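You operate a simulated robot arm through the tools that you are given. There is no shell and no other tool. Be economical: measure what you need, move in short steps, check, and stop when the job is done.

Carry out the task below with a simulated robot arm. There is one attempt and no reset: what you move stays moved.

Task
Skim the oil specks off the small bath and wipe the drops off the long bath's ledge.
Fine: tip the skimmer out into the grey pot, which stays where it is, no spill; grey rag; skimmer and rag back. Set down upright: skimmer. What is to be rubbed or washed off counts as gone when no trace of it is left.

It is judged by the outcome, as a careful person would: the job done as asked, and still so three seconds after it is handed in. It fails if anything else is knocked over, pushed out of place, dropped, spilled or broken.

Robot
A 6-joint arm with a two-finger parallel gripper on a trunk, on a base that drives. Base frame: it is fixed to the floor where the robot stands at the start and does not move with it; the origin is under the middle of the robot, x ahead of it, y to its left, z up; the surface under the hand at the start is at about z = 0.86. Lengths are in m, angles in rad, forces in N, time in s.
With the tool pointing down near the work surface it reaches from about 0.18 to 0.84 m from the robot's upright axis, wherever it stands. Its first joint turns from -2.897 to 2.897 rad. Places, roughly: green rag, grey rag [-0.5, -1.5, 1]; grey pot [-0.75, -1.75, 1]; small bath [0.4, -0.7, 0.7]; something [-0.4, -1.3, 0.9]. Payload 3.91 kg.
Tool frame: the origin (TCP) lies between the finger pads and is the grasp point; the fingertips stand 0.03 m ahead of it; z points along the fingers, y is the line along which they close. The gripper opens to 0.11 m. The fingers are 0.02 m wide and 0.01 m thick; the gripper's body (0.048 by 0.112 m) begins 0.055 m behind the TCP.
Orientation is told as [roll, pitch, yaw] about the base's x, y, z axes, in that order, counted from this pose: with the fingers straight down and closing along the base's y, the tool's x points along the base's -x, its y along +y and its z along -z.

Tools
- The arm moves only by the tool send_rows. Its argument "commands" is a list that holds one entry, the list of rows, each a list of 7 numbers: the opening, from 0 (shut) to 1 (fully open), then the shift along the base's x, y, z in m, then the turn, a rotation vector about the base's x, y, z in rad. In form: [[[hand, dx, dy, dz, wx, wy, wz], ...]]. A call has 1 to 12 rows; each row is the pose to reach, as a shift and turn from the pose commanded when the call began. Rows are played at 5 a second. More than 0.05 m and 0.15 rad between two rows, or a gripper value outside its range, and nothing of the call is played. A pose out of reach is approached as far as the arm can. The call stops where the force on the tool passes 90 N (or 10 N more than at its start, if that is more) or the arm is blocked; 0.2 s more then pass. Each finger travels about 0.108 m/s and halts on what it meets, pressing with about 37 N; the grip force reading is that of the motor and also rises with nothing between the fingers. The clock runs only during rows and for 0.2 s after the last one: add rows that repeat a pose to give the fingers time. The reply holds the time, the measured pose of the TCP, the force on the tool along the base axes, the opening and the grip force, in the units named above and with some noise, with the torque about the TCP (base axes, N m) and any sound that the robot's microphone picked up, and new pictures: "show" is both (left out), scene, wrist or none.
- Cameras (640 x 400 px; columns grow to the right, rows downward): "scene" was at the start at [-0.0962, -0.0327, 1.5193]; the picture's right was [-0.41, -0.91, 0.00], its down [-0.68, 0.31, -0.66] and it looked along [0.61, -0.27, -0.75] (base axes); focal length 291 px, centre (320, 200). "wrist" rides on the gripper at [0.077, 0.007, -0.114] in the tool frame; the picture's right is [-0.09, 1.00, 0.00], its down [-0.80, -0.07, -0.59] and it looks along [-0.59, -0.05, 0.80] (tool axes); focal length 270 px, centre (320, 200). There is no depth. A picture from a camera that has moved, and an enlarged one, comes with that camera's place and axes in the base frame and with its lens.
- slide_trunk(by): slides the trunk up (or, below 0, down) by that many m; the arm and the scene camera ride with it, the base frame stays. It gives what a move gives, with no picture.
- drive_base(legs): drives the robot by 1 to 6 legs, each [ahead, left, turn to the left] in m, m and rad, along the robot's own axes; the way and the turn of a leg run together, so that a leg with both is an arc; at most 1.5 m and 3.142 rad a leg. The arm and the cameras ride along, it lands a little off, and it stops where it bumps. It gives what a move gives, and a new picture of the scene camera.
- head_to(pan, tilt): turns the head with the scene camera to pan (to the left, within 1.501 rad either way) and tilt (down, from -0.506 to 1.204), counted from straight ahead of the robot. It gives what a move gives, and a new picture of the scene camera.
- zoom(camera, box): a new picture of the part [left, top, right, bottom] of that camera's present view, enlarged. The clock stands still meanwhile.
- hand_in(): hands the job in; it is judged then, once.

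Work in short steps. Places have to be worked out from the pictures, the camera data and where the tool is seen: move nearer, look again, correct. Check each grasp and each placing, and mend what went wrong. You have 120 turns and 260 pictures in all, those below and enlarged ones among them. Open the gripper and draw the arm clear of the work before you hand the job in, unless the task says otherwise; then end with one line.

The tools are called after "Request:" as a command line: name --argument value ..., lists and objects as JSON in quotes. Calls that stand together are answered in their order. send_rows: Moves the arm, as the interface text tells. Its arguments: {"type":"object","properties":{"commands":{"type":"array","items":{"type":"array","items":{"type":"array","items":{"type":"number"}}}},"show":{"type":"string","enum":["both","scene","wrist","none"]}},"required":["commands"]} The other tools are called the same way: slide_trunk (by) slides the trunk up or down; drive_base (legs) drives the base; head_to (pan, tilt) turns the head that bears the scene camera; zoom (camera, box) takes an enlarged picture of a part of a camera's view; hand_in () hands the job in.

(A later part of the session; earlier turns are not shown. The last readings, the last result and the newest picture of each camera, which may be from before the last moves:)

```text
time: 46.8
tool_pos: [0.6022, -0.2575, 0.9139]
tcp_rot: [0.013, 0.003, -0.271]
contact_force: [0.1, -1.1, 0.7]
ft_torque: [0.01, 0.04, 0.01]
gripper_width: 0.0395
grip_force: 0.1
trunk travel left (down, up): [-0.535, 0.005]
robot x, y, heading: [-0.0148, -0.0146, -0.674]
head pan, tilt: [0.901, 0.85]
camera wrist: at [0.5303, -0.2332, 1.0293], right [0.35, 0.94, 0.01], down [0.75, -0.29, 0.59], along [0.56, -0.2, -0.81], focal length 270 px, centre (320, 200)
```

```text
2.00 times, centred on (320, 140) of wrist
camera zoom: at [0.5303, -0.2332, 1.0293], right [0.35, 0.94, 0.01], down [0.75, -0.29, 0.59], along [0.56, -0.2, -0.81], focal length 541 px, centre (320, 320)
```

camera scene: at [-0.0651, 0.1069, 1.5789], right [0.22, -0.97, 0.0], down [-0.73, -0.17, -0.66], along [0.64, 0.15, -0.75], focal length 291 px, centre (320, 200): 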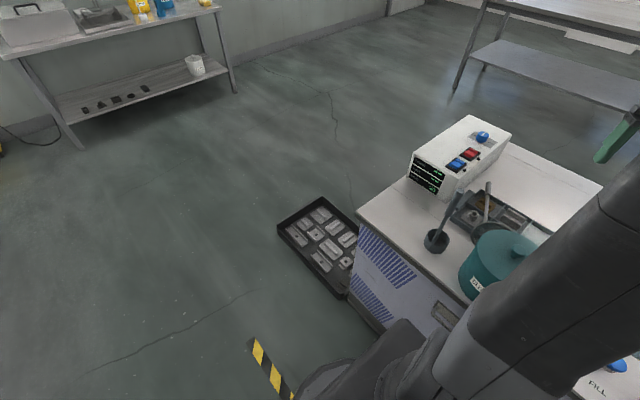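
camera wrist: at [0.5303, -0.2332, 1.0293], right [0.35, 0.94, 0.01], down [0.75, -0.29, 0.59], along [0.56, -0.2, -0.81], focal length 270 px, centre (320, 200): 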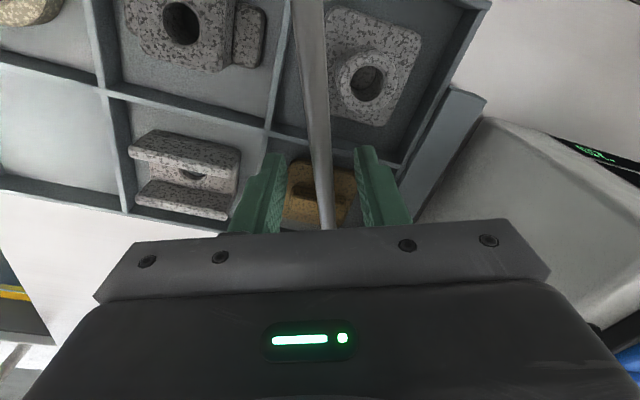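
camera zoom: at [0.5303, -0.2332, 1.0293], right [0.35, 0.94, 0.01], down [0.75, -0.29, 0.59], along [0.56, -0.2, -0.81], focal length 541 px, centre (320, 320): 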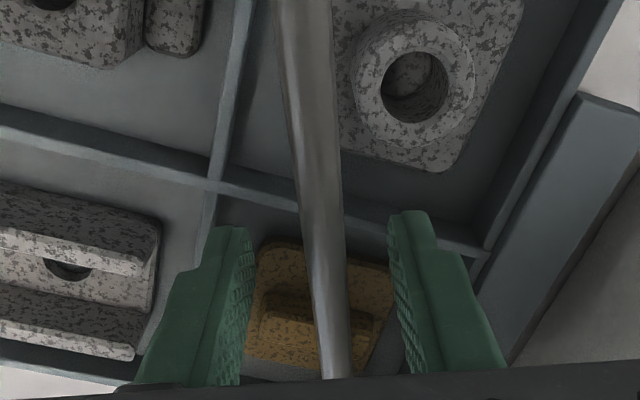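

The shaft is between the fingers, clear of the parts. I close and lift slightly.

Request:
send_rows --commands '[[[0.2, 0, 0, 0, 0, 0, 0], [0.05, 0, 0, 0, 0, 0, 0], [0, 0, 0, 0, 0, 0, 0], [0, 0, 0, 0, 0, 0, 0], [0, 0, 0, 0.02, 0, 0, 0], [0, 0, 0, 0.05, 0, 0, 0], [0, 0, 0, 0.09, 0, 0, 0], [0, 0, 0, 0.14, 0, 0, 0], [0, 0, 0, 0.18, 0, 0, 0], [0, 0, 0, 0.22, 0, 0, 0]]]' --show "both"

```text
time: 49.0
tool_pos: [0.6023, -0.258, 1.1352]
tcp_rot: [0.012, 0.002, -0.268]
contact_force: [0.7, -0.7, -1.4]
ft_torque: [0.0, -0.21, 0.0]
gripper_width: 0.0096
grip_force: 36.8
trunk travel left (down, up): [-0.535, 0.005]
robot x, y, heading: [-0.0102, -0.0122, -0.674]
head pan, tilt: [0.901, 0.85]
camera scene: at [-0.0655, 0.1071, 1.5788], right [0.22, -0.97, 0.0], down [-0.73, -0.17, -0.66], along [0.64, 0.15, -0.75], focal length 291 px, centre (320, 200)
camera wrist: at [0.5287, -0.2331, 1.2505], right [0.35, 0.94, 0.01], down [0.75, -0.29, 0.59], along [0.56, -0.2, -0.81], focal length 270 px, centre (320, 200)
```

scene: 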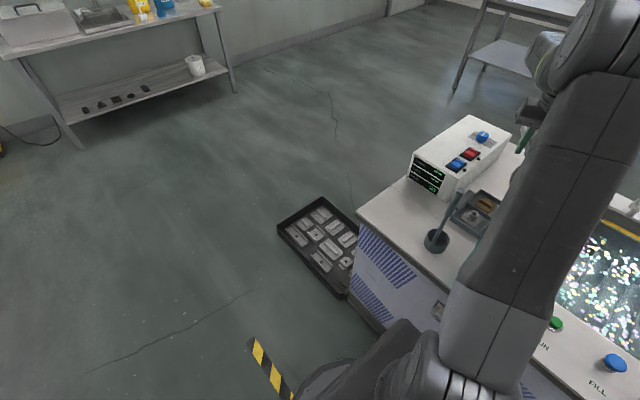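
wrist: 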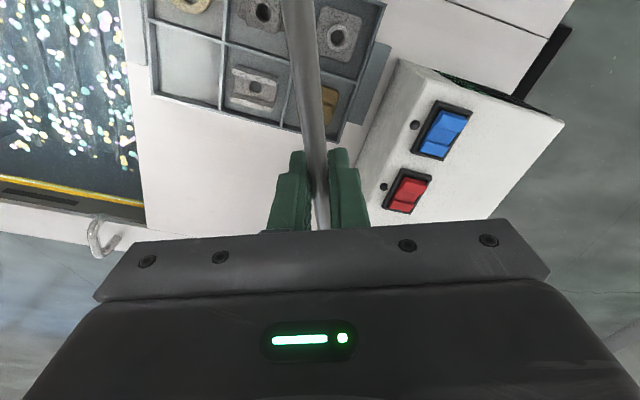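

Skimmer held (9.6 mm shaft). I raise and pitch the hand outward so the handle turns upright with the disc below.

Request:
send_rows --commands '[[[0, 0, 0, 0.04, 0, 0, 0], [0, 0, 0, 0.08, -0.037, -0.135, 0], [0, 0, 0, 0.11, -0.075, -0.27, 0], [0, 0, 0, 0.13, -0.112, -0.405, 0], [0, 0, 0, 0.13, -0.15, -0.54, 0], [0, 0, 0, 0.13, -0.187, -0.675, 0], [0, 0, 0, 0.13, -0.224, -0.81, 0], [0, 0, 0, 0.13, -0.262, -0.945, 0], [0, 0, 0, 0.13, -0.299, -1.08, 0], [0, 0, 0, 0.13, -0.337, -1.215, 0], [0, 0, 0, 0.13, -0.374, -1.35, 0]]]' --show "both"

```text
time: 51.4
tool_pos: [0.6032, -0.2572, 1.2638]
tcp_rot: [0.007, -1.399, -0.266]
contact_force: [0.3, 0.5, -1.6]
ft_torque: [0.08, 0.0, -0.01]
gripper_width: 0.0093
grip_force: 36.7
trunk travel left (down, up): [-0.535, 0.005]
robot x, y, heading: [-0.0089, -0.0143, -0.671]
head pan, tilt: [0.901, 0.85]
camera scene: at [-0.0646, 0.1067, 1.5789], right [0.22, -0.97, 0.0], down [-0.73, -0.17, -0.66], along [0.64, 0.15, -0.75], focal length 291 px, centre (320, 200)
camera wrist: at [0.4829, -0.2188, 1.2092], right [0.27, 0.96, 0.09], down [-0.45, 0.05, 0.89], along [0.85, -0.28, 0.45], focal length 270 px, centre (320, 200)
```

scene: 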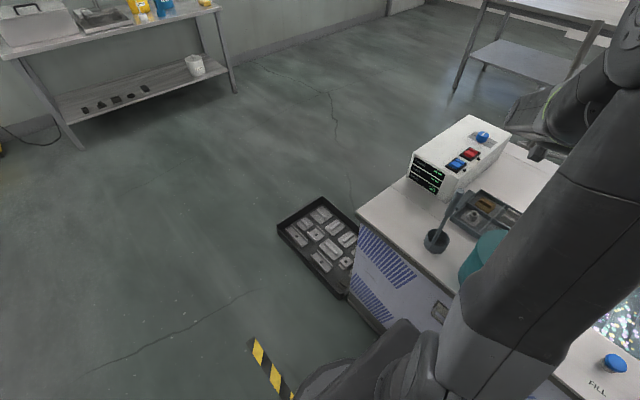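
wrist: 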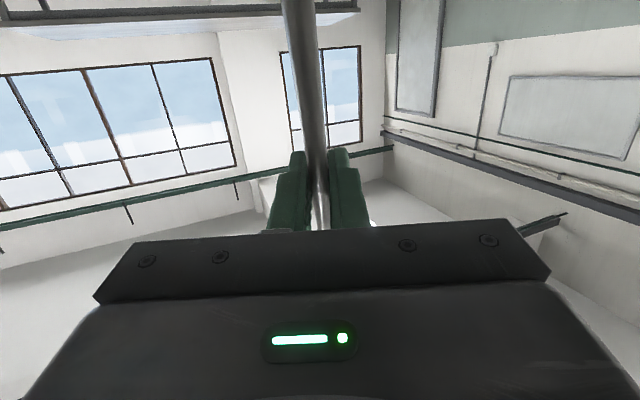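

The handle now points up with the disc below. I swing left toward the skimmer's own spot so I can see it from the scene camera.

Request:
send_rows --commands '[[[0, 0.003, 0.04, 0, 0, 0, 0.06], [0, 0.006, 0.08, 0, 0, 0, 0.12], [0, 0.008, 0.12, 0, 0, 0, 0.18], [0, 0.008, 0.16, 0, 0, 0, 0.24], [0, 0.006, 0.2, 0, 0, 0, 0.3], [0, 0.003, 0.23, 0, 0, 0, 0.36], [0, 0, 0.26, 0, 0, 0, 0.42]]]' --show "scene"

Request:
head_to --pan 0.5 --tilt 0.7

```text
time: 53.0
tool_pos: [0.6035, 0.0043, 1.2652]
tcp_rot: [0.008, -1.398, 0.155]
contact_force: [-0.6, 0.3, -2.3]
ft_torque: [0.04, 0.04, 0.0]
gripper_width: 0.0095
grip_force: 37.0
trunk travel left (down, up): [-0.535, 0.005]
robot x, y, heading: [-0.015, -0.0167, -0.675]
head pan, tilt: [0.901, 0.85]
camera scene: at [-0.065, 0.1075, 1.5788], right [0.22, -0.97, 0.0], down [-0.73, -0.17, -0.66], along [0.64, 0.15, -0.75], focal length 291 px, centre (320, 200)
```

scene: 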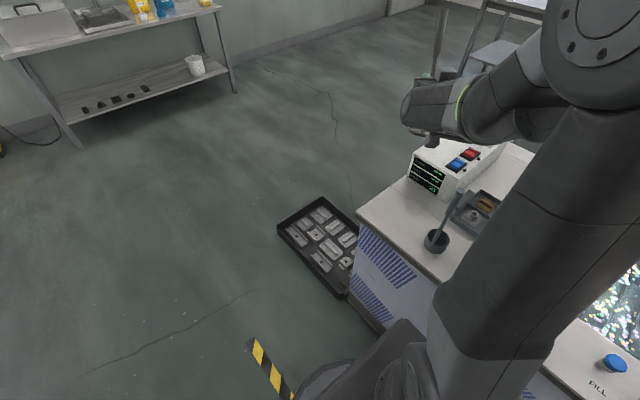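

```text
time: 53.9
tool_pos: [0.6045, 0.0041, 1.2655]
tcp_rot: [0.009, -1.399, 0.153]
contact_force: [-0.1, 0.7, -2.1]
ft_torque: [0.09, -0.05, 0.02]
gripper_width: 0.0092
grip_force: 37.2
trunk travel left (down, up): [-0.535, 0.005]
robot x, y, heading: [-0.013, -0.0172, -0.673]
head pan, tilt: [0.499, 0.7]
camera scene: at [-0.0575, 0.0748, 1.5911], right [-0.17, -0.98, 0.0], down [-0.63, 0.11, -0.76], along [0.75, -0.13, -0.64], focal length 291 px, centre (320, 200)
```

scene: 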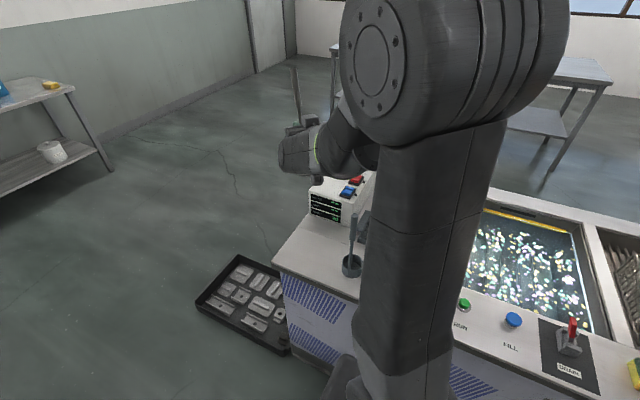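

The hand hides the disc. I measure the shaft's tilt in the grip from its apparent width in the wrist view.

Request:
zoom --camera "wrist" --box '[240, 0, 400, 100]'

Request:
zoom --camera "wrist" --box '[240, 130, 400, 230]'

```text
4.00 times, centred on (320, 50) of wrist
camera zoom: at [0.4783, -0.01, 1.2093], right [-0.14, 0.99, 0.09], down [-0.43, -0.14, 0.89], along [0.89, 0.09, 0.44], focal length 1081 px, centre (320, 800)
```

zoom: 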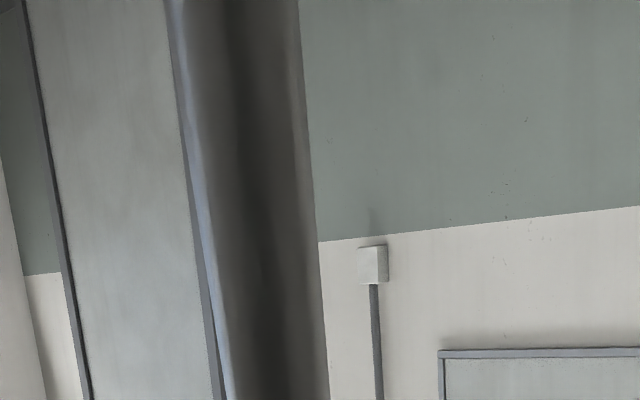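

```text
4.00 times, centred on (320, 180) of wrist
camera zoom: at [0.4783, -0.01, 1.2093], right [-0.14, 0.99, 0.09], down [-0.43, -0.14, 0.89], along [0.89, 0.09, 0.44], focal length 1081 px, centre (320, 280)
```

zoom: 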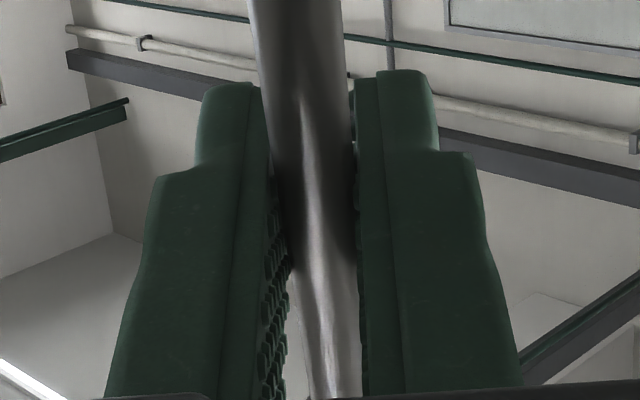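

The shaft keeps its ~12° tilt in the grip (needs total pitch ≈1.78). To set it upright on its spot I want more reach, so I back the base off a little in two gentle legs and check the grip.

Request:
drive_base --legs '[[-0.06, 0, 0], [-0.07, 0, 0]]'

```text
time: 55.4
tool_pos: [0.5033, 0.0846, 1.2653]
tcp_rot: [0.002, -1.397, 0.158]
contact_force: [-0.5, -0.1, -2.4]
ft_torque: [0.08, 0.0, 0.0]
gripper_width: 0.0095
grip_force: 37.2
trunk travel left (down, up): [-0.535, 0.005]
robot x, y, heading: [-0.1113, 0.0627, -0.676]
head pan, tilt: [0.499, 0.7]
camera scene: at [-0.1589, 0.1558, 1.591], right [-0.17, -0.98, 0.0], down [-0.63, 0.11, -0.77], along [0.75, -0.13, -0.64], focal length 291 px, centre (320, 200)
```

scene: 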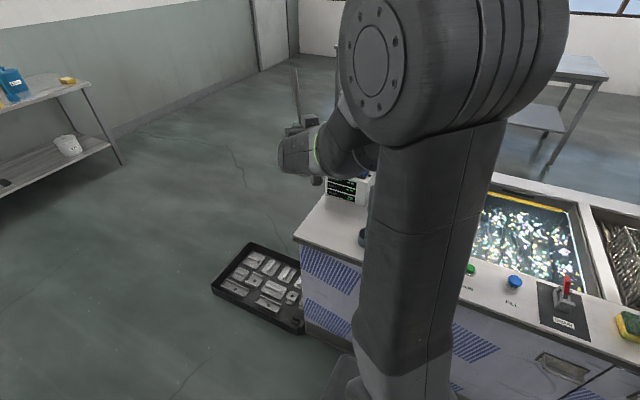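

Grip intact. Now pitch to make the handle vertical, then yaw to the original orientation above the spot.

Request:
send_rows --commands '[[[0, 0, -0.02, 0, 0.02, -0.127, 0], [0, 0, -0.04, 0, 0.04, -0.254, 0], [0, -0.005, -0.055, -0.02, 0.0585, -0.375, 0]]]' --show "none"

Request:
send_rows --commands '[[[0, 0, 0, -0.02, 0, 0, -0.12], [0, 0, 0, -0.05, 0, 0, -0.24], [0, 0, 0, -0.08, 0, 0, -0.345]]]' --show "both"

```text
time: 56.2
tool_pos: [0.4998, 0.0282, 1.2442]
tcp_rot: [-3.139, -1.365, -2.982]
contact_force: [0.1, -1.1, -2.1]
ft_torque: [0.03, 0.04, 0.0]
gripper_width: 0.0096
grip_force: 36.7
trunk travel left (down, up): [-0.535, 0.005]
robot x, y, heading: [-0.1115, 0.0626, -0.674]
head pan, tilt: [0.499, 0.7]
```

```text
time: 57.0
tool_pos: [0.4979, 0.0274, 1.1655]
tcp_rot: [-3.134, -1.364, 2.945]
contact_force: [-1.0, -0.1, -1.7]
ft_torque: [0.05, 0.02, 0.01]
gripper_width: 0.0096
grip_force: 36.5
trunk travel left (down, up): [-0.535, 0.005]
robot x, y, heading: [-0.1131, 0.0656, -0.677]
head pan, tilt: [0.499, 0.7]
camera scene: at [-0.1569, 0.1553, 1.5911], right [-0.17, -0.98, 0.0], down [-0.63, 0.11, -0.76], along [0.75, -0.13, -0.64], focal length 291 px, centre (320, 200)
camera wrist: at [0.4041, 0.0511, 1.0674], right [0.17, 0.98, 0.08], down [-0.75, 0.07, 0.66], along [0.64, -0.17, 0.74], focal length 270 px, centre (320, 200)
```

scene: 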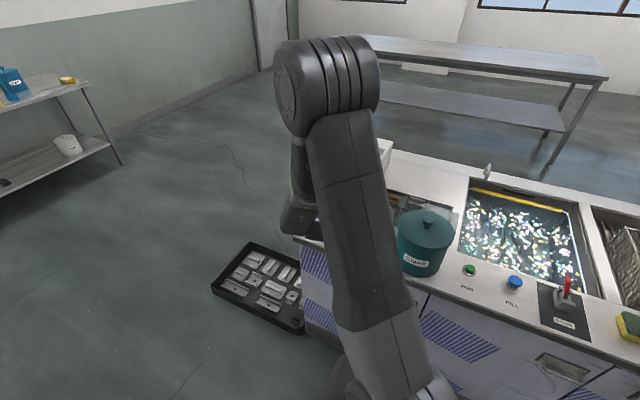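
wrist: 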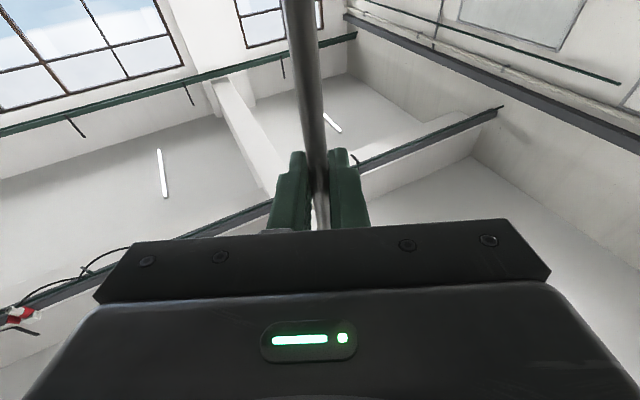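

Hand is over the spot. I lower carefully by feel; contact expected at TCP z≈0.97.

Request:
send_rows --commands '[[[0, -0.002, -0.006, -0.04, 0, 0, 0], [0, -0.004, -0.012, -0.08, 0, 0, 0], [0, -0.004, -0.012, -0.12, 0, 0, 0], [0, -0.004, -0.012, -0.15, 0, 0, 0], [0, -0.004, -0.012, -0.17, 0, 0, 0]]]' --show "wrist"

```text
time: 58.2
tool_pos: [0.4947, 0.0169, 0.995]
tcp_rot: [-3.14, -1.364, 2.957]
contact_force: [-0.6, 0.5, -2.3]
ft_torque: [0.08, 0.07, -0.02]
gripper_width: 0.0096
grip_force: 37.1
trunk travel left (down, up): [-0.535, 0.005]
robot x, y, heading: [-0.1129, 0.064, -0.673]
head pan, tilt: [0.499, 0.7]
camera wrist: at [0.4013, 0.0416, 0.8967], right [0.16, 0.98, 0.09], down [-0.75, 0.07, 0.66], along [0.64, -0.17, 0.74], focal length 270 px, centre (320, 200)
```

wrist: 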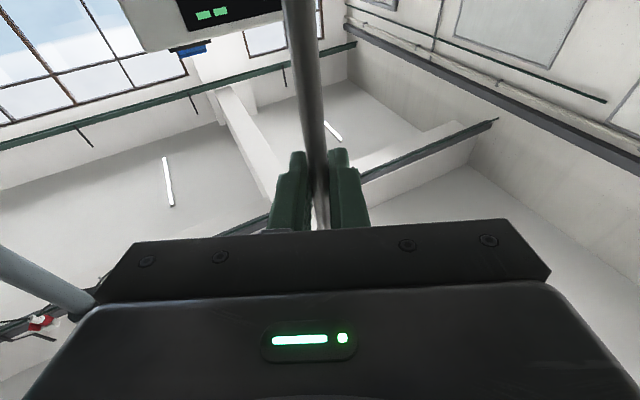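

Request:
send_rows --commands '[[[0, 0, 0, -0.01, 0, 0, 0], [0, 0, 0, -0.015, 0, 0, 0]]]' --show "none"

Request:
send_rows --commands '[[[0, 0, 0, -0.005, 0, 0, 0], [0, 0, 0, -0.005, 0, 0, 0]]]' --show "none"

Request:
send_rows --commands '[[[0, 0, 0, -0.004, 0, 0, 0], [0, 0, 0, -0.004, 0, 0, 0]]]' --show "none"

```text
time: 58.8
tool_pos: [0.4921, 0.018, 0.984]
tcp_rot: [3.142, -1.355, 2.958]
contact_force: [-6.8, 2.4, 22.4]
ft_torque: [-0.18, -0.82, 0.02]
gripper_width: 0.0097
grip_force: 36.3
trunk travel left (down, up): [-0.535, 0.005]
robot x, y, heading: [-0.1115, 0.06, -0.676]
head pan, tilt: [0.499, 0.7]
```

```text
time: 59.4
tool_pos: [0.4934, 0.0181, 0.9783]
tcp_rot: [-3.139, -1.359, 2.956]
contact_force: [-2.3, 2.2, 28.4]
ft_torque: [-0.06, -0.31, 0.02]
gripper_width: 0.0097
grip_force: 36.9
trunk travel left (down, up): [-0.535, 0.005]
robot x, y, heading: [-0.1108, 0.0647, -0.673]
head pan, tilt: [0.499, 0.7]
```

```text
time: 60.0
tool_pos: [0.4918, 0.0174, 0.9753]
tcp_rot: [-3.141, -1.36, 2.955]
contact_force: [-1.0, 3.8, 28.5]
ft_torque: [-0.03, -0.14, 0.02]
gripper_width: 0.0093
grip_force: 37.7
trunk travel left (down, up): [-0.535, 0.005]
robot x, y, heading: [-0.1131, 0.0653, -0.676]
head pan, tilt: [0.499, 0.7]
```

Contact; torque has fallen off, so the disc lies flat. I open gently and withdraw horizontally.

Request:
send_rows --commands '[[[0.1, 0, 0, 0.002, 0, 0, 0], [0.2, 0, 0, 0.002, 0, 0, 0], [0.4, 0, 0, 0.002, 0, 0, 0], [0.4, 0, 0, 0.002, 0, 0, 0], [0.4, -0.03, 0.006, 0.002, 0, 0, 0], [0.4, -0.06, 0.012, 0.002, 0, 0, 0], [0.4, -0.09, 0.018, 0.002, 0, 0, 0]]]' --show "both"

```text
time: 61.6
tool_pos: [0.4038, 0.0349, 0.9735]
tcp_rot: [-3.136, -1.362, 2.951]
contact_force: [0.7, -0.4, 0.4]
ft_torque: [0.0, 0.01, 0.0]
gripper_width: 0.0441
grip_force: 0.1
trunk travel left (down, up): [-0.535, 0.005]
robot x, y, heading: [-0.1124, 0.0629, -0.677]
head pan, tilt: [0.499, 0.7]
camera scene: at [-0.158, 0.1551, 1.5911], right [-0.17, -0.98, 0.0], down [-0.63, 0.11, -0.76], along [0.75, -0.13, -0.64], focal length 291 px, centre (320, 200)
camera wrist: at [0.3099, 0.0584, 0.8756], right [0.16, 0.98, 0.08], down [-0.75, 0.07, 0.66], along [0.64, -0.17, 0.74], focal length 270 px, centre (320, 200)
```

scene: 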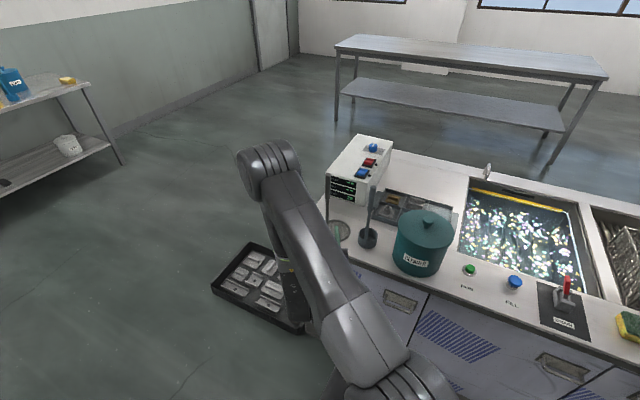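
wrist: 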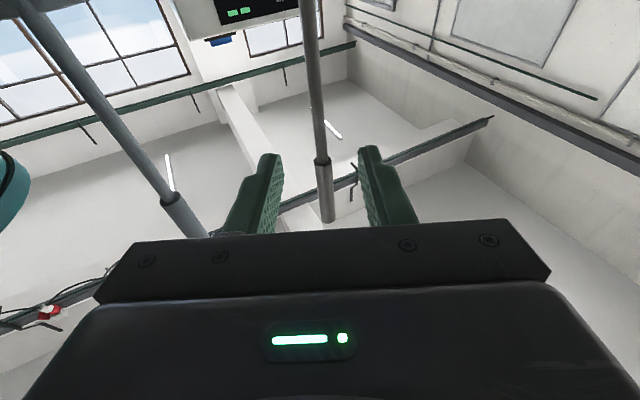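

The skimmer stands upright again. I zoom in on it to check its place and lean.

Request:
zoom --camera "scene" --box '[300, 130, 420, 260]'

```text
3.08 times, centred on (360, 195) of scene
camera zoom: at [-0.158, 0.1551, 1.5911], right [-0.17, -0.98, 0.0], down [-0.63, 0.11, -0.76], along [0.75, -0.13, -0.64], focal length 894 px, centre (197, 215)
```

zoom: 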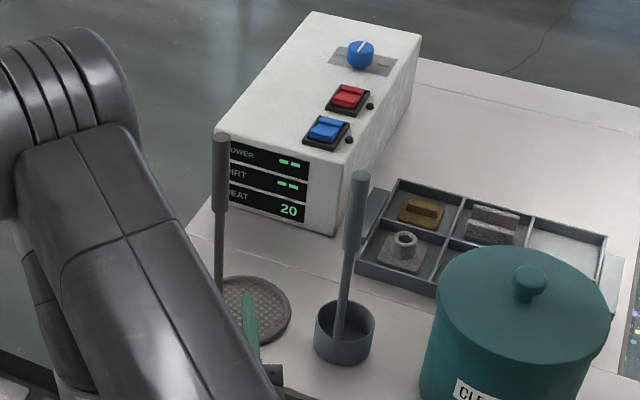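

The skimmer stands at its old spot, handle tip at about [0.50,0.02]. I rise, level the tool to slightly below horizontal, and look before regripping the thick handle.

Request:
send_rows --commands '[[[0.5, -0.01, 0.002, 0.04, 0.02, 0.12, 0], [0.5, -0.01, 0.002, 0.08, 0.045, 0.25, 0], [0.5, -0.01, 0.002, 0.115, 0.07, 0.374, 0], [0.5, -0.01, 0.002, 0.115, 0.07, 0.374, 0]]]' --show "both"

Request:
zoom --camera "scene" --box '[240, 130, 400, 260]'

```text
time: 62.6
tool_pos: [0.3946, 0.0387, 1.0852]
tcp_rot: [-0.009, -1.397, -0.177]
contact_force: [-0.1, 0.0, 0.2]
ft_torque: [-0.02, -0.01, 0.02]
gripper_width: 0.055
grip_force: 0.1
trunk travel left (down, up): [-0.535, 0.005]
robot x, y, heading: [-0.1119, 0.0645, -0.67]
head pan, tilt: [0.499, 0.7]
camera scene: at [-0.1577, 0.1551, 1.591], right [-0.17, -0.98, 0.0], down [-0.63, 0.11, -0.76], along [0.75, -0.13, -0.64], focal length 291 px, centre (320, 200)
camera wrist: at [0.2721, 0.0676, 1.0307], right [0.2, 0.98, 0.09], down [-0.45, 0.01, 0.89], along [0.87, -0.21, 0.44], focal length 270 px, centre (320, 200)
```

scene: 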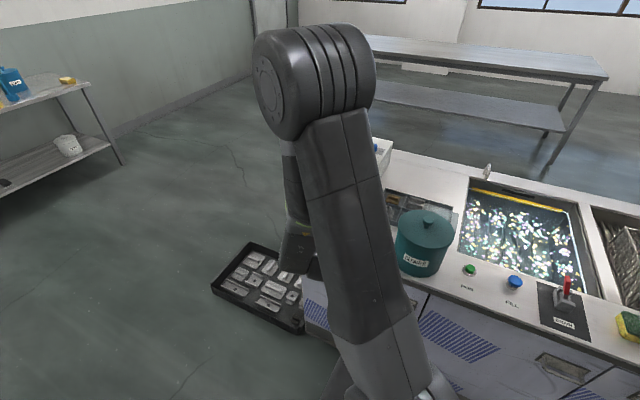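
wrist: 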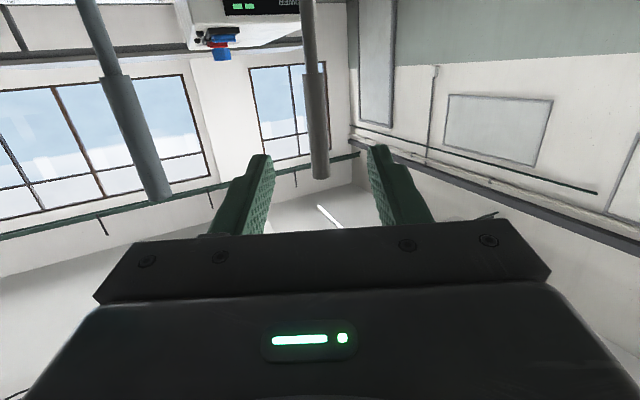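

```text
3.08 times, centred on (320, 195) of scene
camera zoom: at [-0.1577, 0.1551, 1.591], right [-0.17, -0.98, 0.0], down [-0.63, 0.11, -0.76], along [0.75, -0.13, -0.64], focal length 894 px, centre (320, 215)
```

zoom: 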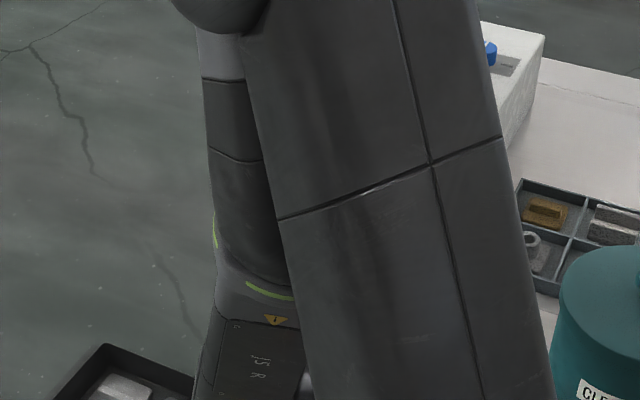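

The thick handle (z 1.05–1.12) is ahead, at [0.495,0.0155]. I advance onto it and close.

Request:
send_rows --commands '[[[0.5, 0.03, -0.008, 0, 0, 0, 0], [0.5, 0.06, -0.015, 0, 0, 0, 0], [0.5, 0.085, -0.02, 0, 0, 0, 0], [0.5, 0.1, -0.023, 0, 0, 0, 0], [0.5, 0.1, -0.023, 0, 0, 0, 0]]]' --show "wrist"

```text
time: 63.8
tool_pos: [0.4952, 0.0132, 1.0872]
tcp_rot: [-0.005, -1.395, -0.179]
contact_force: [-1.2, -0.4, -0.6]
ft_torque: [0.01, 0.01, -0.01]
gripper_width: 0.0549
grip_force: 0.0
trunk travel left (down, up): [-0.535, 0.005]
robot x, y, heading: [-0.1164, 0.0646, -0.679]
head pan, tilt: [0.499, 0.7]
camera wrist: at [0.3715, 0.043, 1.0314], right [0.2, 0.98, 0.09], down [-0.45, 0.01, 0.89], along [0.87, -0.21, 0.44], focal length 270 px, centre (320, 200)
```

wrist: 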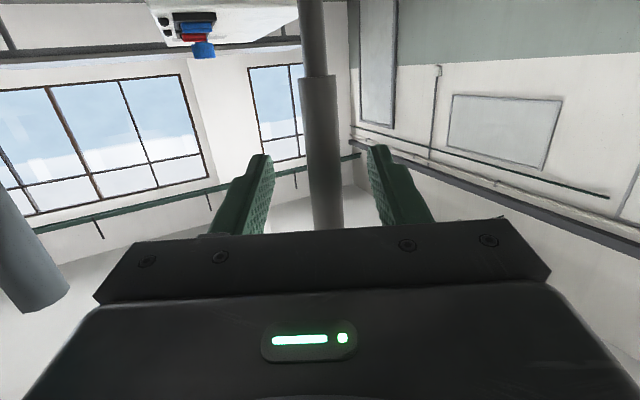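

Centred. Close and lift.

Request:
send_rows --commands '[[[0.25, 0, 0, 0, 0, 0, 0], [0.1, 0, 0, 0, 0, 0, 0], [0, 0, 0, 0, 0, 0, 0], [0, 0, 0, 0, 0, 0, 0], [0, 0, 0, 0.02, 0, 0, 0], [0, 0, 0, 0.06, 0, 0, 0], [0, 0, 0, 0.1, 0, 0, 0], [0, 0, 0, 0.14, 0, 0, 0], [0, 0, 0, 0.18, 0, 0, 0], [0, 0, 0, 0.22, 0, 0, 0], [0, 0, 0, 0.25, 0, 0, 0]]]' --show "scene"

```text
time: 66.2
tool_pos: [0.4937, 0.0153, 1.3408]
tcp_rot: [0.002, -1.401, -0.186]
contact_force: [-0.7, 0.2, -1.6]
ft_torque: [0.05, 0.02, 0.0]
gripper_width: 0.016
grip_force: 37.3
trunk travel left (down, up): [-0.535, 0.005]
robot x, y, heading: [-0.1102, 0.0637, -0.677]
head pan, tilt: [0.499, 0.7]
camera scene: at [-0.1584, 0.1546, 1.5911], right [-0.17, -0.98, 0.0], down [-0.63, 0.11, -0.77], along [0.75, -0.13, -0.64], focal length 291 px, centre (320, 200)
```

scene: 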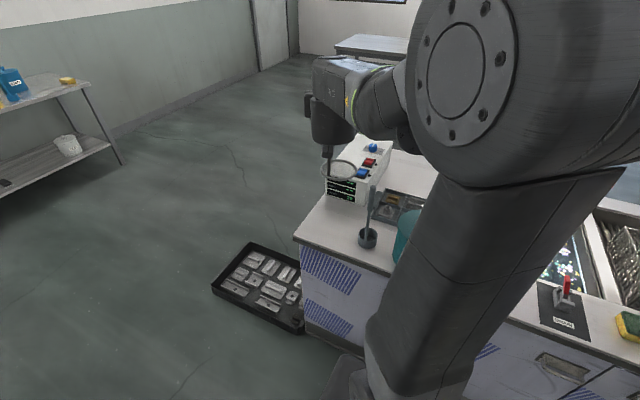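

Held firmly. I raise 7 cm more and swing the arm gently to straight ahead of the robot, above ladle and cleaner.

Request:
send_rows --commands '[[[0, 0, 0, 0.035, 0, 0, 0], [0, 0, 0, 0.07, 0, 0, 0], [0, -0.005, -0.045, 0.07, 0, 0, -0.075], [0, -0.014, -0.089, 0.07, 0, 0, -0.15], [0, -0.026, -0.133, 0.07, 0, 0, -0.225], [0, -0.041, -0.176, 0.07, 0, 0, -0.3], [0, -0.06, -0.217, 0.07, 0, 0, -0.375], [0, -0.081, -0.257, 0.07, 0, 0, -0.45], [0, -0.1055, -0.296, 0.07, 0, 0, -0.48], [0, -0.132, -0.331, 0.07, 0, 0, -0.48]]]' --show "scene"

```text
time: 68.4
tool_pos: [0.3972, -0.2791, 1.3974]
tcp_rot: [-0.037, -1.403, -0.661]
contact_force: [-0.1, -0.7, -2.4]
ft_torque: [0.05, 0.0, 0.03]
gripper_width: 0.0162
grip_force: 37.0
out of reach, approached as far as the arm can: row 9, 10
trunk travel left (down, up): [-0.535, 0.005]
robot x, y, heading: [-0.1088, 0.0644, -0.677]
head pan, tilt: [0.499, 0.7]
camera scene: at [-0.1574, 0.1523, 1.5913], right [-0.17, -0.98, 0.0], down [-0.63, 0.11, -0.76], along [0.75, -0.13, -0.64], focal length 291 px, centre (320, 200)
```

scene: 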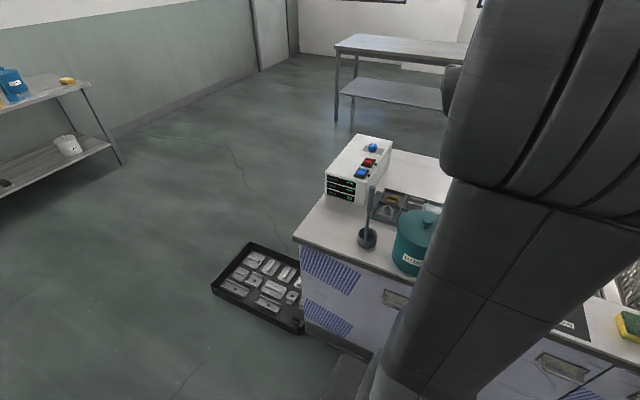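

Still held. I drive right in short legs to stand before the bath.

Request:
drive_base --legs '[[0, -0.07, 0], [0, -0.07, 0], [0, -0.07, 0], [0, -0.07, 0]]'

Request:
head_to --pan -0.35 --tilt 0.85

```text
time: 71.3
tool_pos: [0.2197, -0.4974, 1.3974]
tcp_rot: [-0.034, -1.403, -0.665]
contact_force: [0.3, -0.1, -1.4]
ft_torque: [0.08, 0.02, 0.03]
gripper_width: 0.0163
grip_force: 36.7
trunk travel left (down, up): [-0.535, 0.005]
robot x, y, heading: [-0.285, -0.1575, -0.672]
head pan, tilt: [0.499, 0.7]
camera scene: at [-0.3352, -0.0673, 1.5911], right [-0.17, -0.99, 0.0], down [-0.63, 0.11, -0.77], along [0.75, -0.13, -0.64], focal length 291 px, centre (320, 200)
```

scene: 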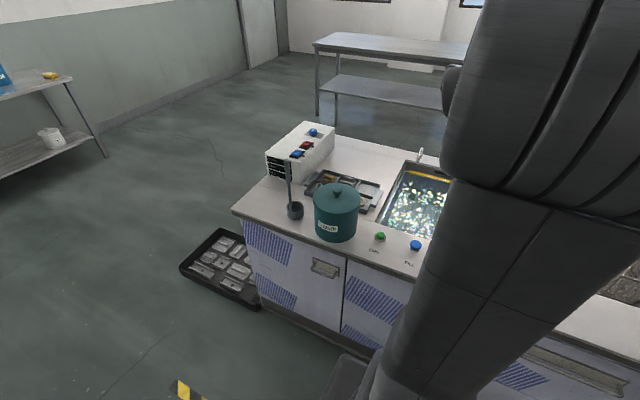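

```text
time: 72.5
tool_pos: [0.2215, -0.4969, 1.3958]
tcp_rot: [-0.038, -1.402, -0.655]
contact_force: [0.6, -0.8, -1.5]
ft_torque: [0.05, 0.0, -0.02]
gripper_width: 0.0163
grip_force: 37.0
trunk travel left (down, up): [-0.535, 0.005]
robot x, y, heading: [-0.2862, -0.1576, -0.669]
head pan, tilt: [-0.351, 0.85]
camera scene: at [-0.3772, -0.1183, 1.5789], right [-0.85, -0.52, 0.0], down [-0.39, 0.64, -0.66], along [0.34, -0.56, -0.75], focal length 291 px, centre (320, 200)
```

scene: 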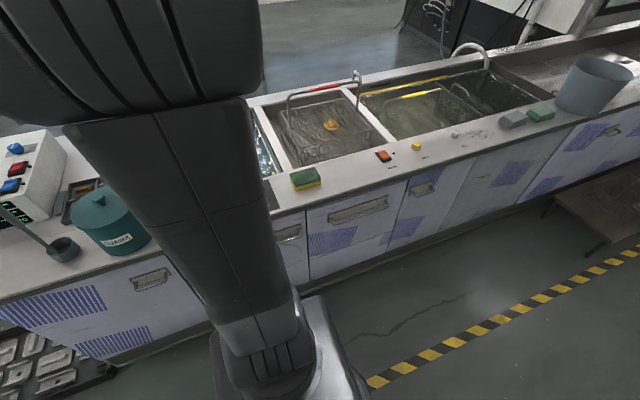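

The arm hides the view straight ahead, but geometry gives the bath: near wall n≈0.525, far 0.988, left e≈0.09, right 0.483 with n=(0.802,-0.597), e=(-0.597,-0.802), water z≈0.80. I lower the skimmer to just above the water near the front-middle and look.

Request:
send_rows --commands '[[[0, 0.02, -0.02, -0.03, 0, 0, 0], [0, 0.04, -0.04, -0.06, 0, 0, 0], [0, 0.06, -0.062, -0.09, 0, 0, 0], [0, 0.06, -0.062, -0.135, 0, 0, 0], [0, 0.06, -0.062, -0.18, 0, 0, 0], [0, 0.06, -0.062, -0.225, 0, 0, 0], [0, 0.06, -0.062, -0.26, 0, 0, 0]]]' --show "scene"

Request:
head_to --pan -0.1 --tilt 0.9

```text
time: 74.0
tool_pos: [0.2799, -0.5547, 1.1352]
tcp_rot: [-0.04, -1.403, -0.659]
contact_force: [0.7, 0.8, -2.5]
ft_torque: [0.05, 0.01, 0.02]
gripper_width: 0.0163
grip_force: 37.2
trunk travel left (down, up): [-0.535, 0.005]
robot x, y, heading: [-0.2863, -0.1544, -0.673]
head pan, tilt: [-0.351, 0.85]
camera scene: at [-0.3764, -0.1187, 1.579], right [-0.85, -0.52, 0.0], down [-0.39, 0.64, -0.66], along [0.34, -0.56, -0.75], focal length 291 px, centre (320, 200)
```

scene: 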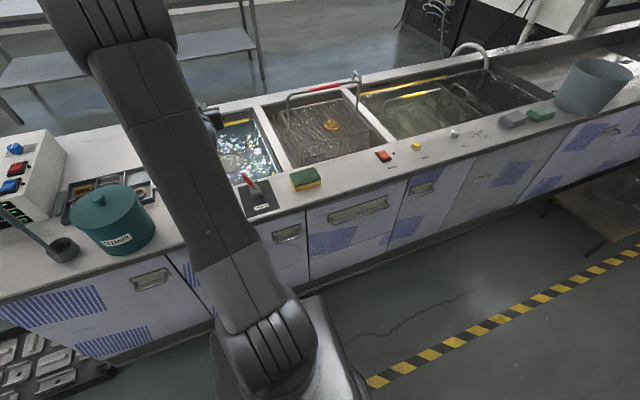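

```text
time: 74.8
tool_pos: [0.2797, -0.5566, 1.1373]
tcp_rot: [-0.038, -1.402, -0.657]
contact_force: [0.2, 0.5, -1.4]
ft_torque: [0.08, 0.06, 0.0]
gripper_width: 0.0161
grip_force: 37.5
trunk travel left (down, up): [-0.535, 0.005]
robot x, y, heading: [-0.285, -0.157, -0.673]
head pan, tilt: [-0.099, 0.901]
camera scene: at [-0.3638, -0.1043, 1.575], right [-0.7, -0.72, 0.0], down [-0.56, 0.55, -0.62], along [0.45, -0.43, -0.78], focal length 291 px, centre (320, 200)
```

scene: 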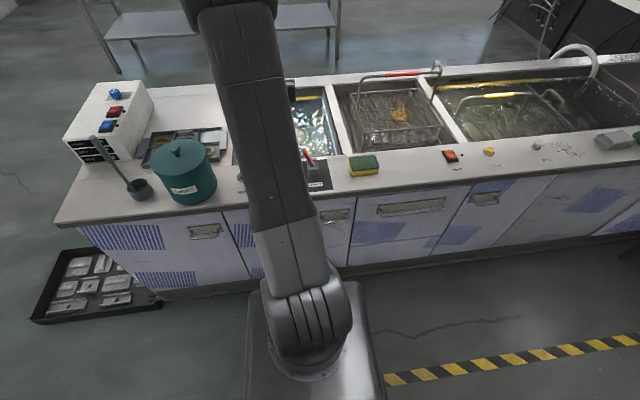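

Request:
head_to --pan -0.4 --tilt 0.85

Request:
zoom --camera "scene" --box '[180, 80, 340, 220]'

```text
time: 75.6
tool_pos: [0.2799, -0.5559, 1.1385]
tcp_rot: [-0.037, -1.404, -0.657]
contact_force: [0.1, 0.1, -2.4]
ft_torque: [0.08, 0.01, -0.02]
gripper_width: 0.0162
grip_force: 37.0
trunk travel left (down, up): [-0.535, 0.005]
robot x, y, heading: [-0.2853, -0.1607, -0.672]
head pan, tilt: [-0.4, 0.85]
camera scene: at [-0.3804, -0.1203, 1.5788], right [-0.88, -0.48, 0.0], down [-0.36, 0.66, -0.66], along [0.32, -0.58, -0.75], focal length 291 px, centre (320, 200)
```

scene: 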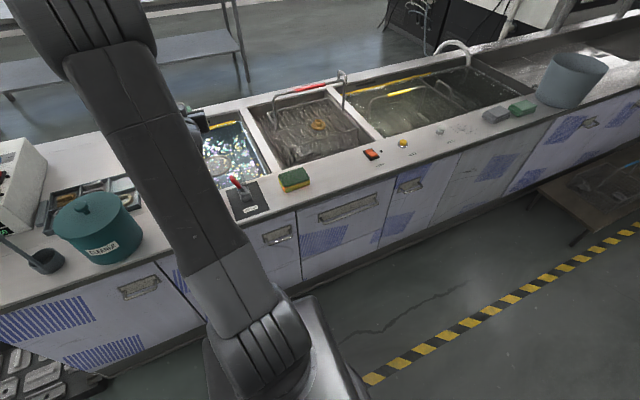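

```text
2.86 times, centred on (260, 150) of scene
camera zoom: at [-0.3804, -0.1203, 1.5788], right [-0.88, -0.48, 0.0], down [-0.36, 0.66, -0.66], along [0.32, -0.58, -0.75], focal length 831 px, centre (491, 343)
```

zoom: 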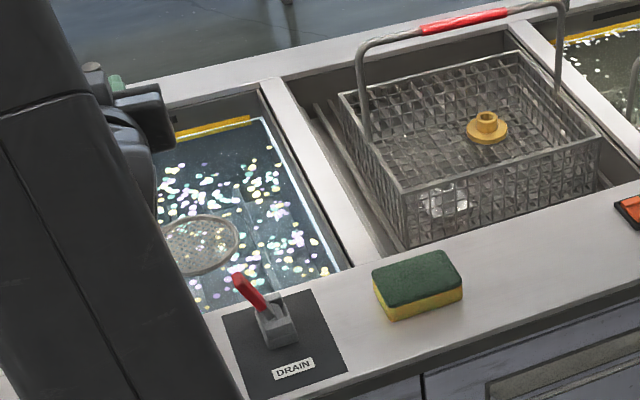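

The disc is visible above the specks, about where computed. I lower it into the water surface and sweep outward along n.

Request:
send_rows --commands '[[[0, 0, 0, -0.045, 0, 0, 0], [0, 0, 0, -0.085, 0, 0, 0], [0, 0, 0, -0.11, 0, 0, 0], [0, 0, 0, -0.125, 0, 0, 0], [0, 0.016, -0.012, -0.125, 0, 0, 0], [0, 0.048, -0.036, -0.125, 0, 0, 0], [0, 0.08, -0.06, -0.125, 0, 0, 0]]]' --show "scene"

Request:
zoom --camera "scene" --box '[180, 80, 340, 220]'

```text
time: 77.2
tool_pos: [0.362, -0.616, 1.0088]
tcp_rot: [-0.044, -1.403, -0.654]
contact_force: [0.1, -1.5, -2.4]
ft_torque: [0.06, 0.04, 0.02]
gripper_width: 0.0163
grip_force: 36.9
trunk travel left (down, up): [-0.535, 0.005]
robot x, y, heading: [-0.2854, -0.1581, -0.672]
head pan, tilt: [-0.4, 0.85]
camera scene: at [-0.3798, -0.1207, 1.5789], right [-0.88, -0.48, 0.0], down [-0.36, 0.66, -0.66], along [0.32, -0.58, -0.75], focal length 291 px, centre (320, 200)
```

scene: 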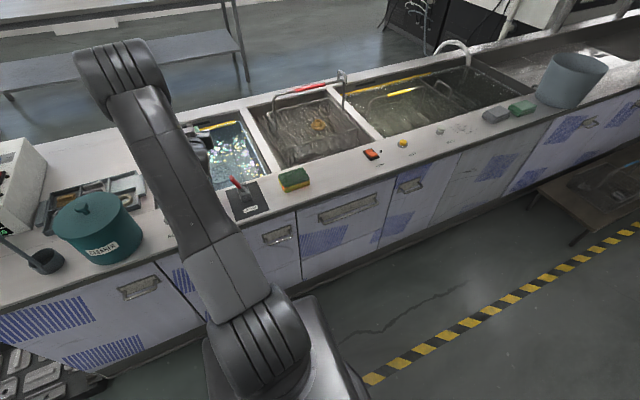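

```text
2.86 times, centred on (260, 150) of scene
camera zoom: at [-0.3798, -0.1207, 1.5789], right [-0.88, -0.48, 0.0], down [-0.36, 0.66, -0.66], along [0.32, -0.58, -0.75], focal length 831 px, centre (491, 343)
```

zoom: 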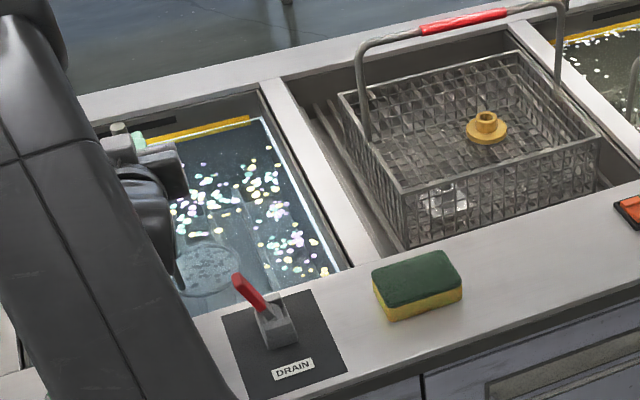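

Specks vanish where the disc passes. I continue outward to near the far wall.

Request:
send_rows --commands '[[[0, 0.036, -0.027, 0, 0, 0, 0], [0, 0.072, -0.054, 0, 0, 0, 0], [0, 0.108, -0.081, 0, 0, 0, 0], [0, 0.144, -0.107, 0, 0, 0, 0], [0, 0.176, -0.131, 0, 0, 0, 0]]]' --show "none"

Request:
zoom --camera "scene" --box '[180, 80, 340, 220]'

```text
time: 78.4
tool_pos: [0.5362, -0.7481, 1.0079]
tcp_rot: [-0.033, -1.404, -0.662]
contact_force: [0.1, 0.4, -1.9]
ft_torque: [0.04, 0.04, 0.01]
gripper_width: 0.0162
grip_force: 36.7
trunk travel left (down, up): [-0.535, 0.005]
robot x, y, heading: [-0.2875, -0.1579, -0.672]
head pan, tilt: [-0.4, 0.85]
```

```text
2.86 times, centred on (260, 150) of scene
camera zoom: at [-0.3807, -0.1221, 1.5789], right [-0.88, -0.48, 0.0], down [-0.36, 0.66, -0.66], along [0.32, -0.58, -0.75], focal length 831 px, centre (491, 343)
```

zoom: 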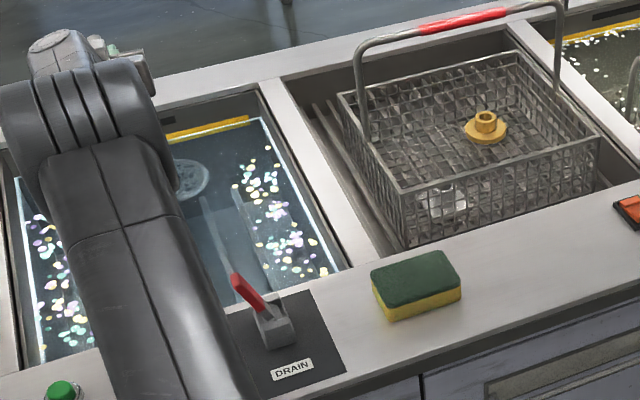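

Reach is fine. Next I shift right ~10 cm and sweep back along the right wall.

Request:
send_rows --commands '[[[0, -0.021, -0.028, 0, 0, 0, 0], [0, -0.042, -0.056, 0, 0, 0, 0], [0, -0.0627, -0.0842, 0, 0, 0, 0], [0, -0.099, -0.057, 0, 0, 0, 0], [0, -0.135, -0.03, 0, 0, 0, 0], [0, -0.171, -0.003, 0, 0, 0, 0], [0, -0.207, 0.024, 0, 0, 0, 0], [0, -0.243, 0.051, 0, 0, 0, 0], [0, -0.279, 0.078, 0, 0, 0, 0], [0, -0.315, 0.105, 0, 0, 0, 0]]]' --show "none"

Request:
zoom --camera "scene" --box '[180, 80, 340, 220]'

```text
time: 80.6
tool_pos: [0.2215, -0.6377, 1.0142]
tcp_rot: [-0.035, -1.402, -0.659]
contact_force: [0.9, 0.1, -1.3]
ft_torque: [0.06, 0.02, -0.01]
gripper_width: 0.0162
grip_force: 36.8
trunk travel left (down, up): [-0.535, 0.005]
robot x, y, heading: [-0.2863, -0.1587, -0.674]
head pan, tilt: [-0.4, 0.85]
```

```text
2.86 times, centred on (260, 150) of scene
camera zoom: at [-0.3807, -0.1192, 1.5788], right [-0.88, -0.48, 0.0], down [-0.36, 0.66, -0.66], along [0.32, -0.58, -0.75], focal length 831 px, centre (491, 343)
```

zoom: 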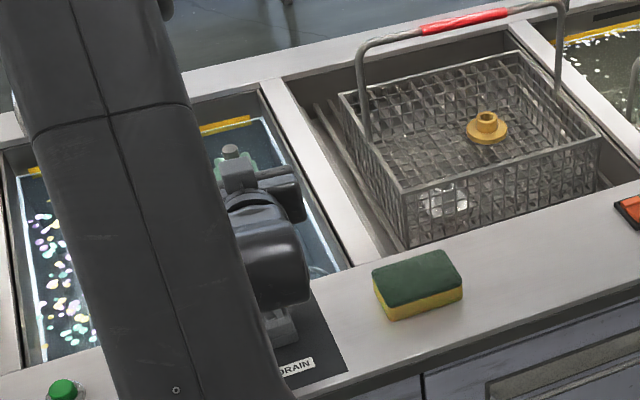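

No contact felt. I sweep outward again 4 cm further left to catch leftovers, then view.

Request:
send_rows --commands '[[[0, 0.036, -0.027, 0, 0, 0, 0], [0, 0.072, -0.054, 0, 0, 0, 0], [0, 0.12, -0.05, 0, 0, 0, 0], [0, 0.156, -0.077, 0, 0, 0, 0], [0, 0.192, -0.104, 0, 0, 0, 0], [0, 0.228, -0.131, 0, 0, 0, 0], [0, 0.264, -0.158, 0, 0, 0, 0], [0, 0.29, -0.177, 0, 0, 0, 0]]]' --show "none"

Request:
zoom --camera "scene" --box '[180, 80, 340, 220]'

```text
time: 82.4
tool_pos: [0.4934, -0.8066, 1.0138]
tcp_rot: [-0.042, -1.404, -0.652]
contact_force: [1.0, 0.5, -1.8]
ft_torque: [0.06, 0.0, 0.0]
gripper_width: 0.0163
grip_force: 36.1
out of reach, approached as far as the arm can: row 8
trunk travel left (down, up): [-0.535, 0.005]
robot x, y, heading: [-0.2908, -0.1553, -0.672]
head pan, tilt: [-0.4, 0.85]
```

```text
2.86 times, centred on (260, 150) of scene
camera zoom: at [-0.3802, -0.1194, 1.5789], right [-0.88, -0.48, 0.0], down [-0.36, 0.66, -0.66], along [0.32, -0.58, -0.75], focal length 831 px, centre (491, 343)
```

zoom: 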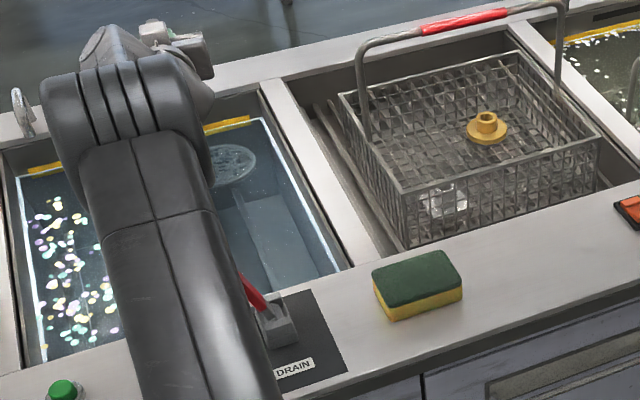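

Right half is clean. I move left along the far side and sweep back near in the left-middle band.

Request:
send_rows --commands '[[[0, 0.0227, 0.0305, 0, 0, 0, 0], [0, 0.0454, 0.061, 0, 0, 0, 0], [0, 0.068, 0.0914, 0, 0, 0, 0], [0, 0.088, 0.121, 0, 0, 0, 0], [0, 0.052, 0.148, 0, 0, 0, 0], [0, 0.016, 0.175, 0, 0, 0, 0], [0, -0.02, 0.202, 0, 0, 0, 0], [0, -0.056, 0.229, 0, 0, 0, 0], [0, -0.092, 0.256, 0, 0, 0, 0], [0, -0.128, 0.283, 0, 0, 0, 0], [0, -0.16, 0.307, 0, 0, 0, 0]]]' --show "scene"

Request:
zoom --camera "scene" --box '[160, 80, 320, 220]'

```text
time: 84.8
tool_pos: [0.3315, -0.5001, 1.0144]
tcp_rot: [-0.037, -1.405, -0.66]
contact_force: [0.6, 0.2, -1.6]
ft_torque: [0.1, 0.02, 0.02]
gripper_width: 0.0165
grip_force: 36.5
trunk travel left (down, up): [-0.535, 0.005]
robot x, y, heading: [-0.2862, -0.1577, -0.67]
head pan, tilt: [-0.4, 0.85]
camera scene: at [-0.3809, -0.1198, 1.5788], right [-0.88, -0.48, 0.0], down [-0.36, 0.66, -0.66], along [0.32, -0.58, -0.75], focal length 291 px, centre (320, 200)
```

scene: 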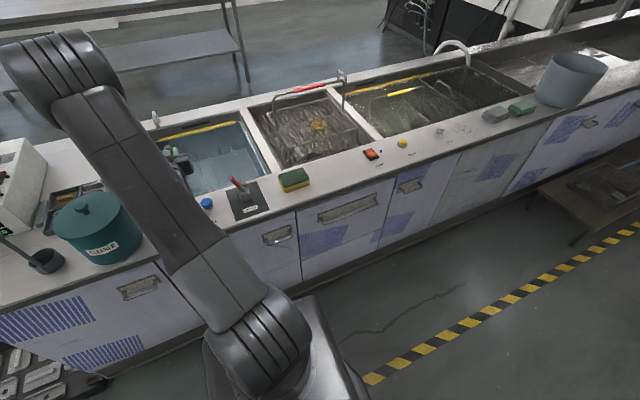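

```text
2.86 times, centred on (240, 150) of scene
camera zoom: at [-0.3809, -0.1198, 1.5788], right [-0.88, -0.48, 0.0], down [-0.36, 0.66, -0.66], along [0.32, -0.58, -0.75], focal length 831 px, centre (549, 343)
```

zoom: 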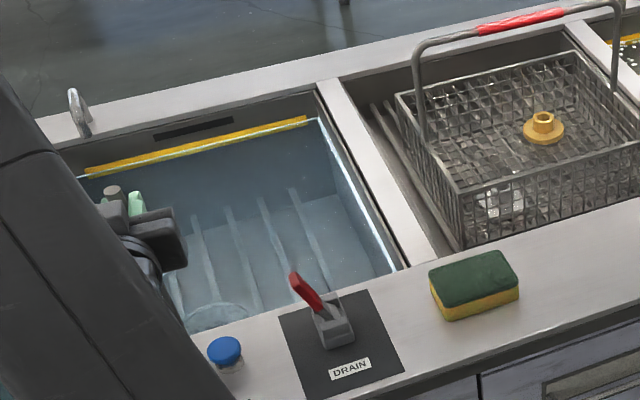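

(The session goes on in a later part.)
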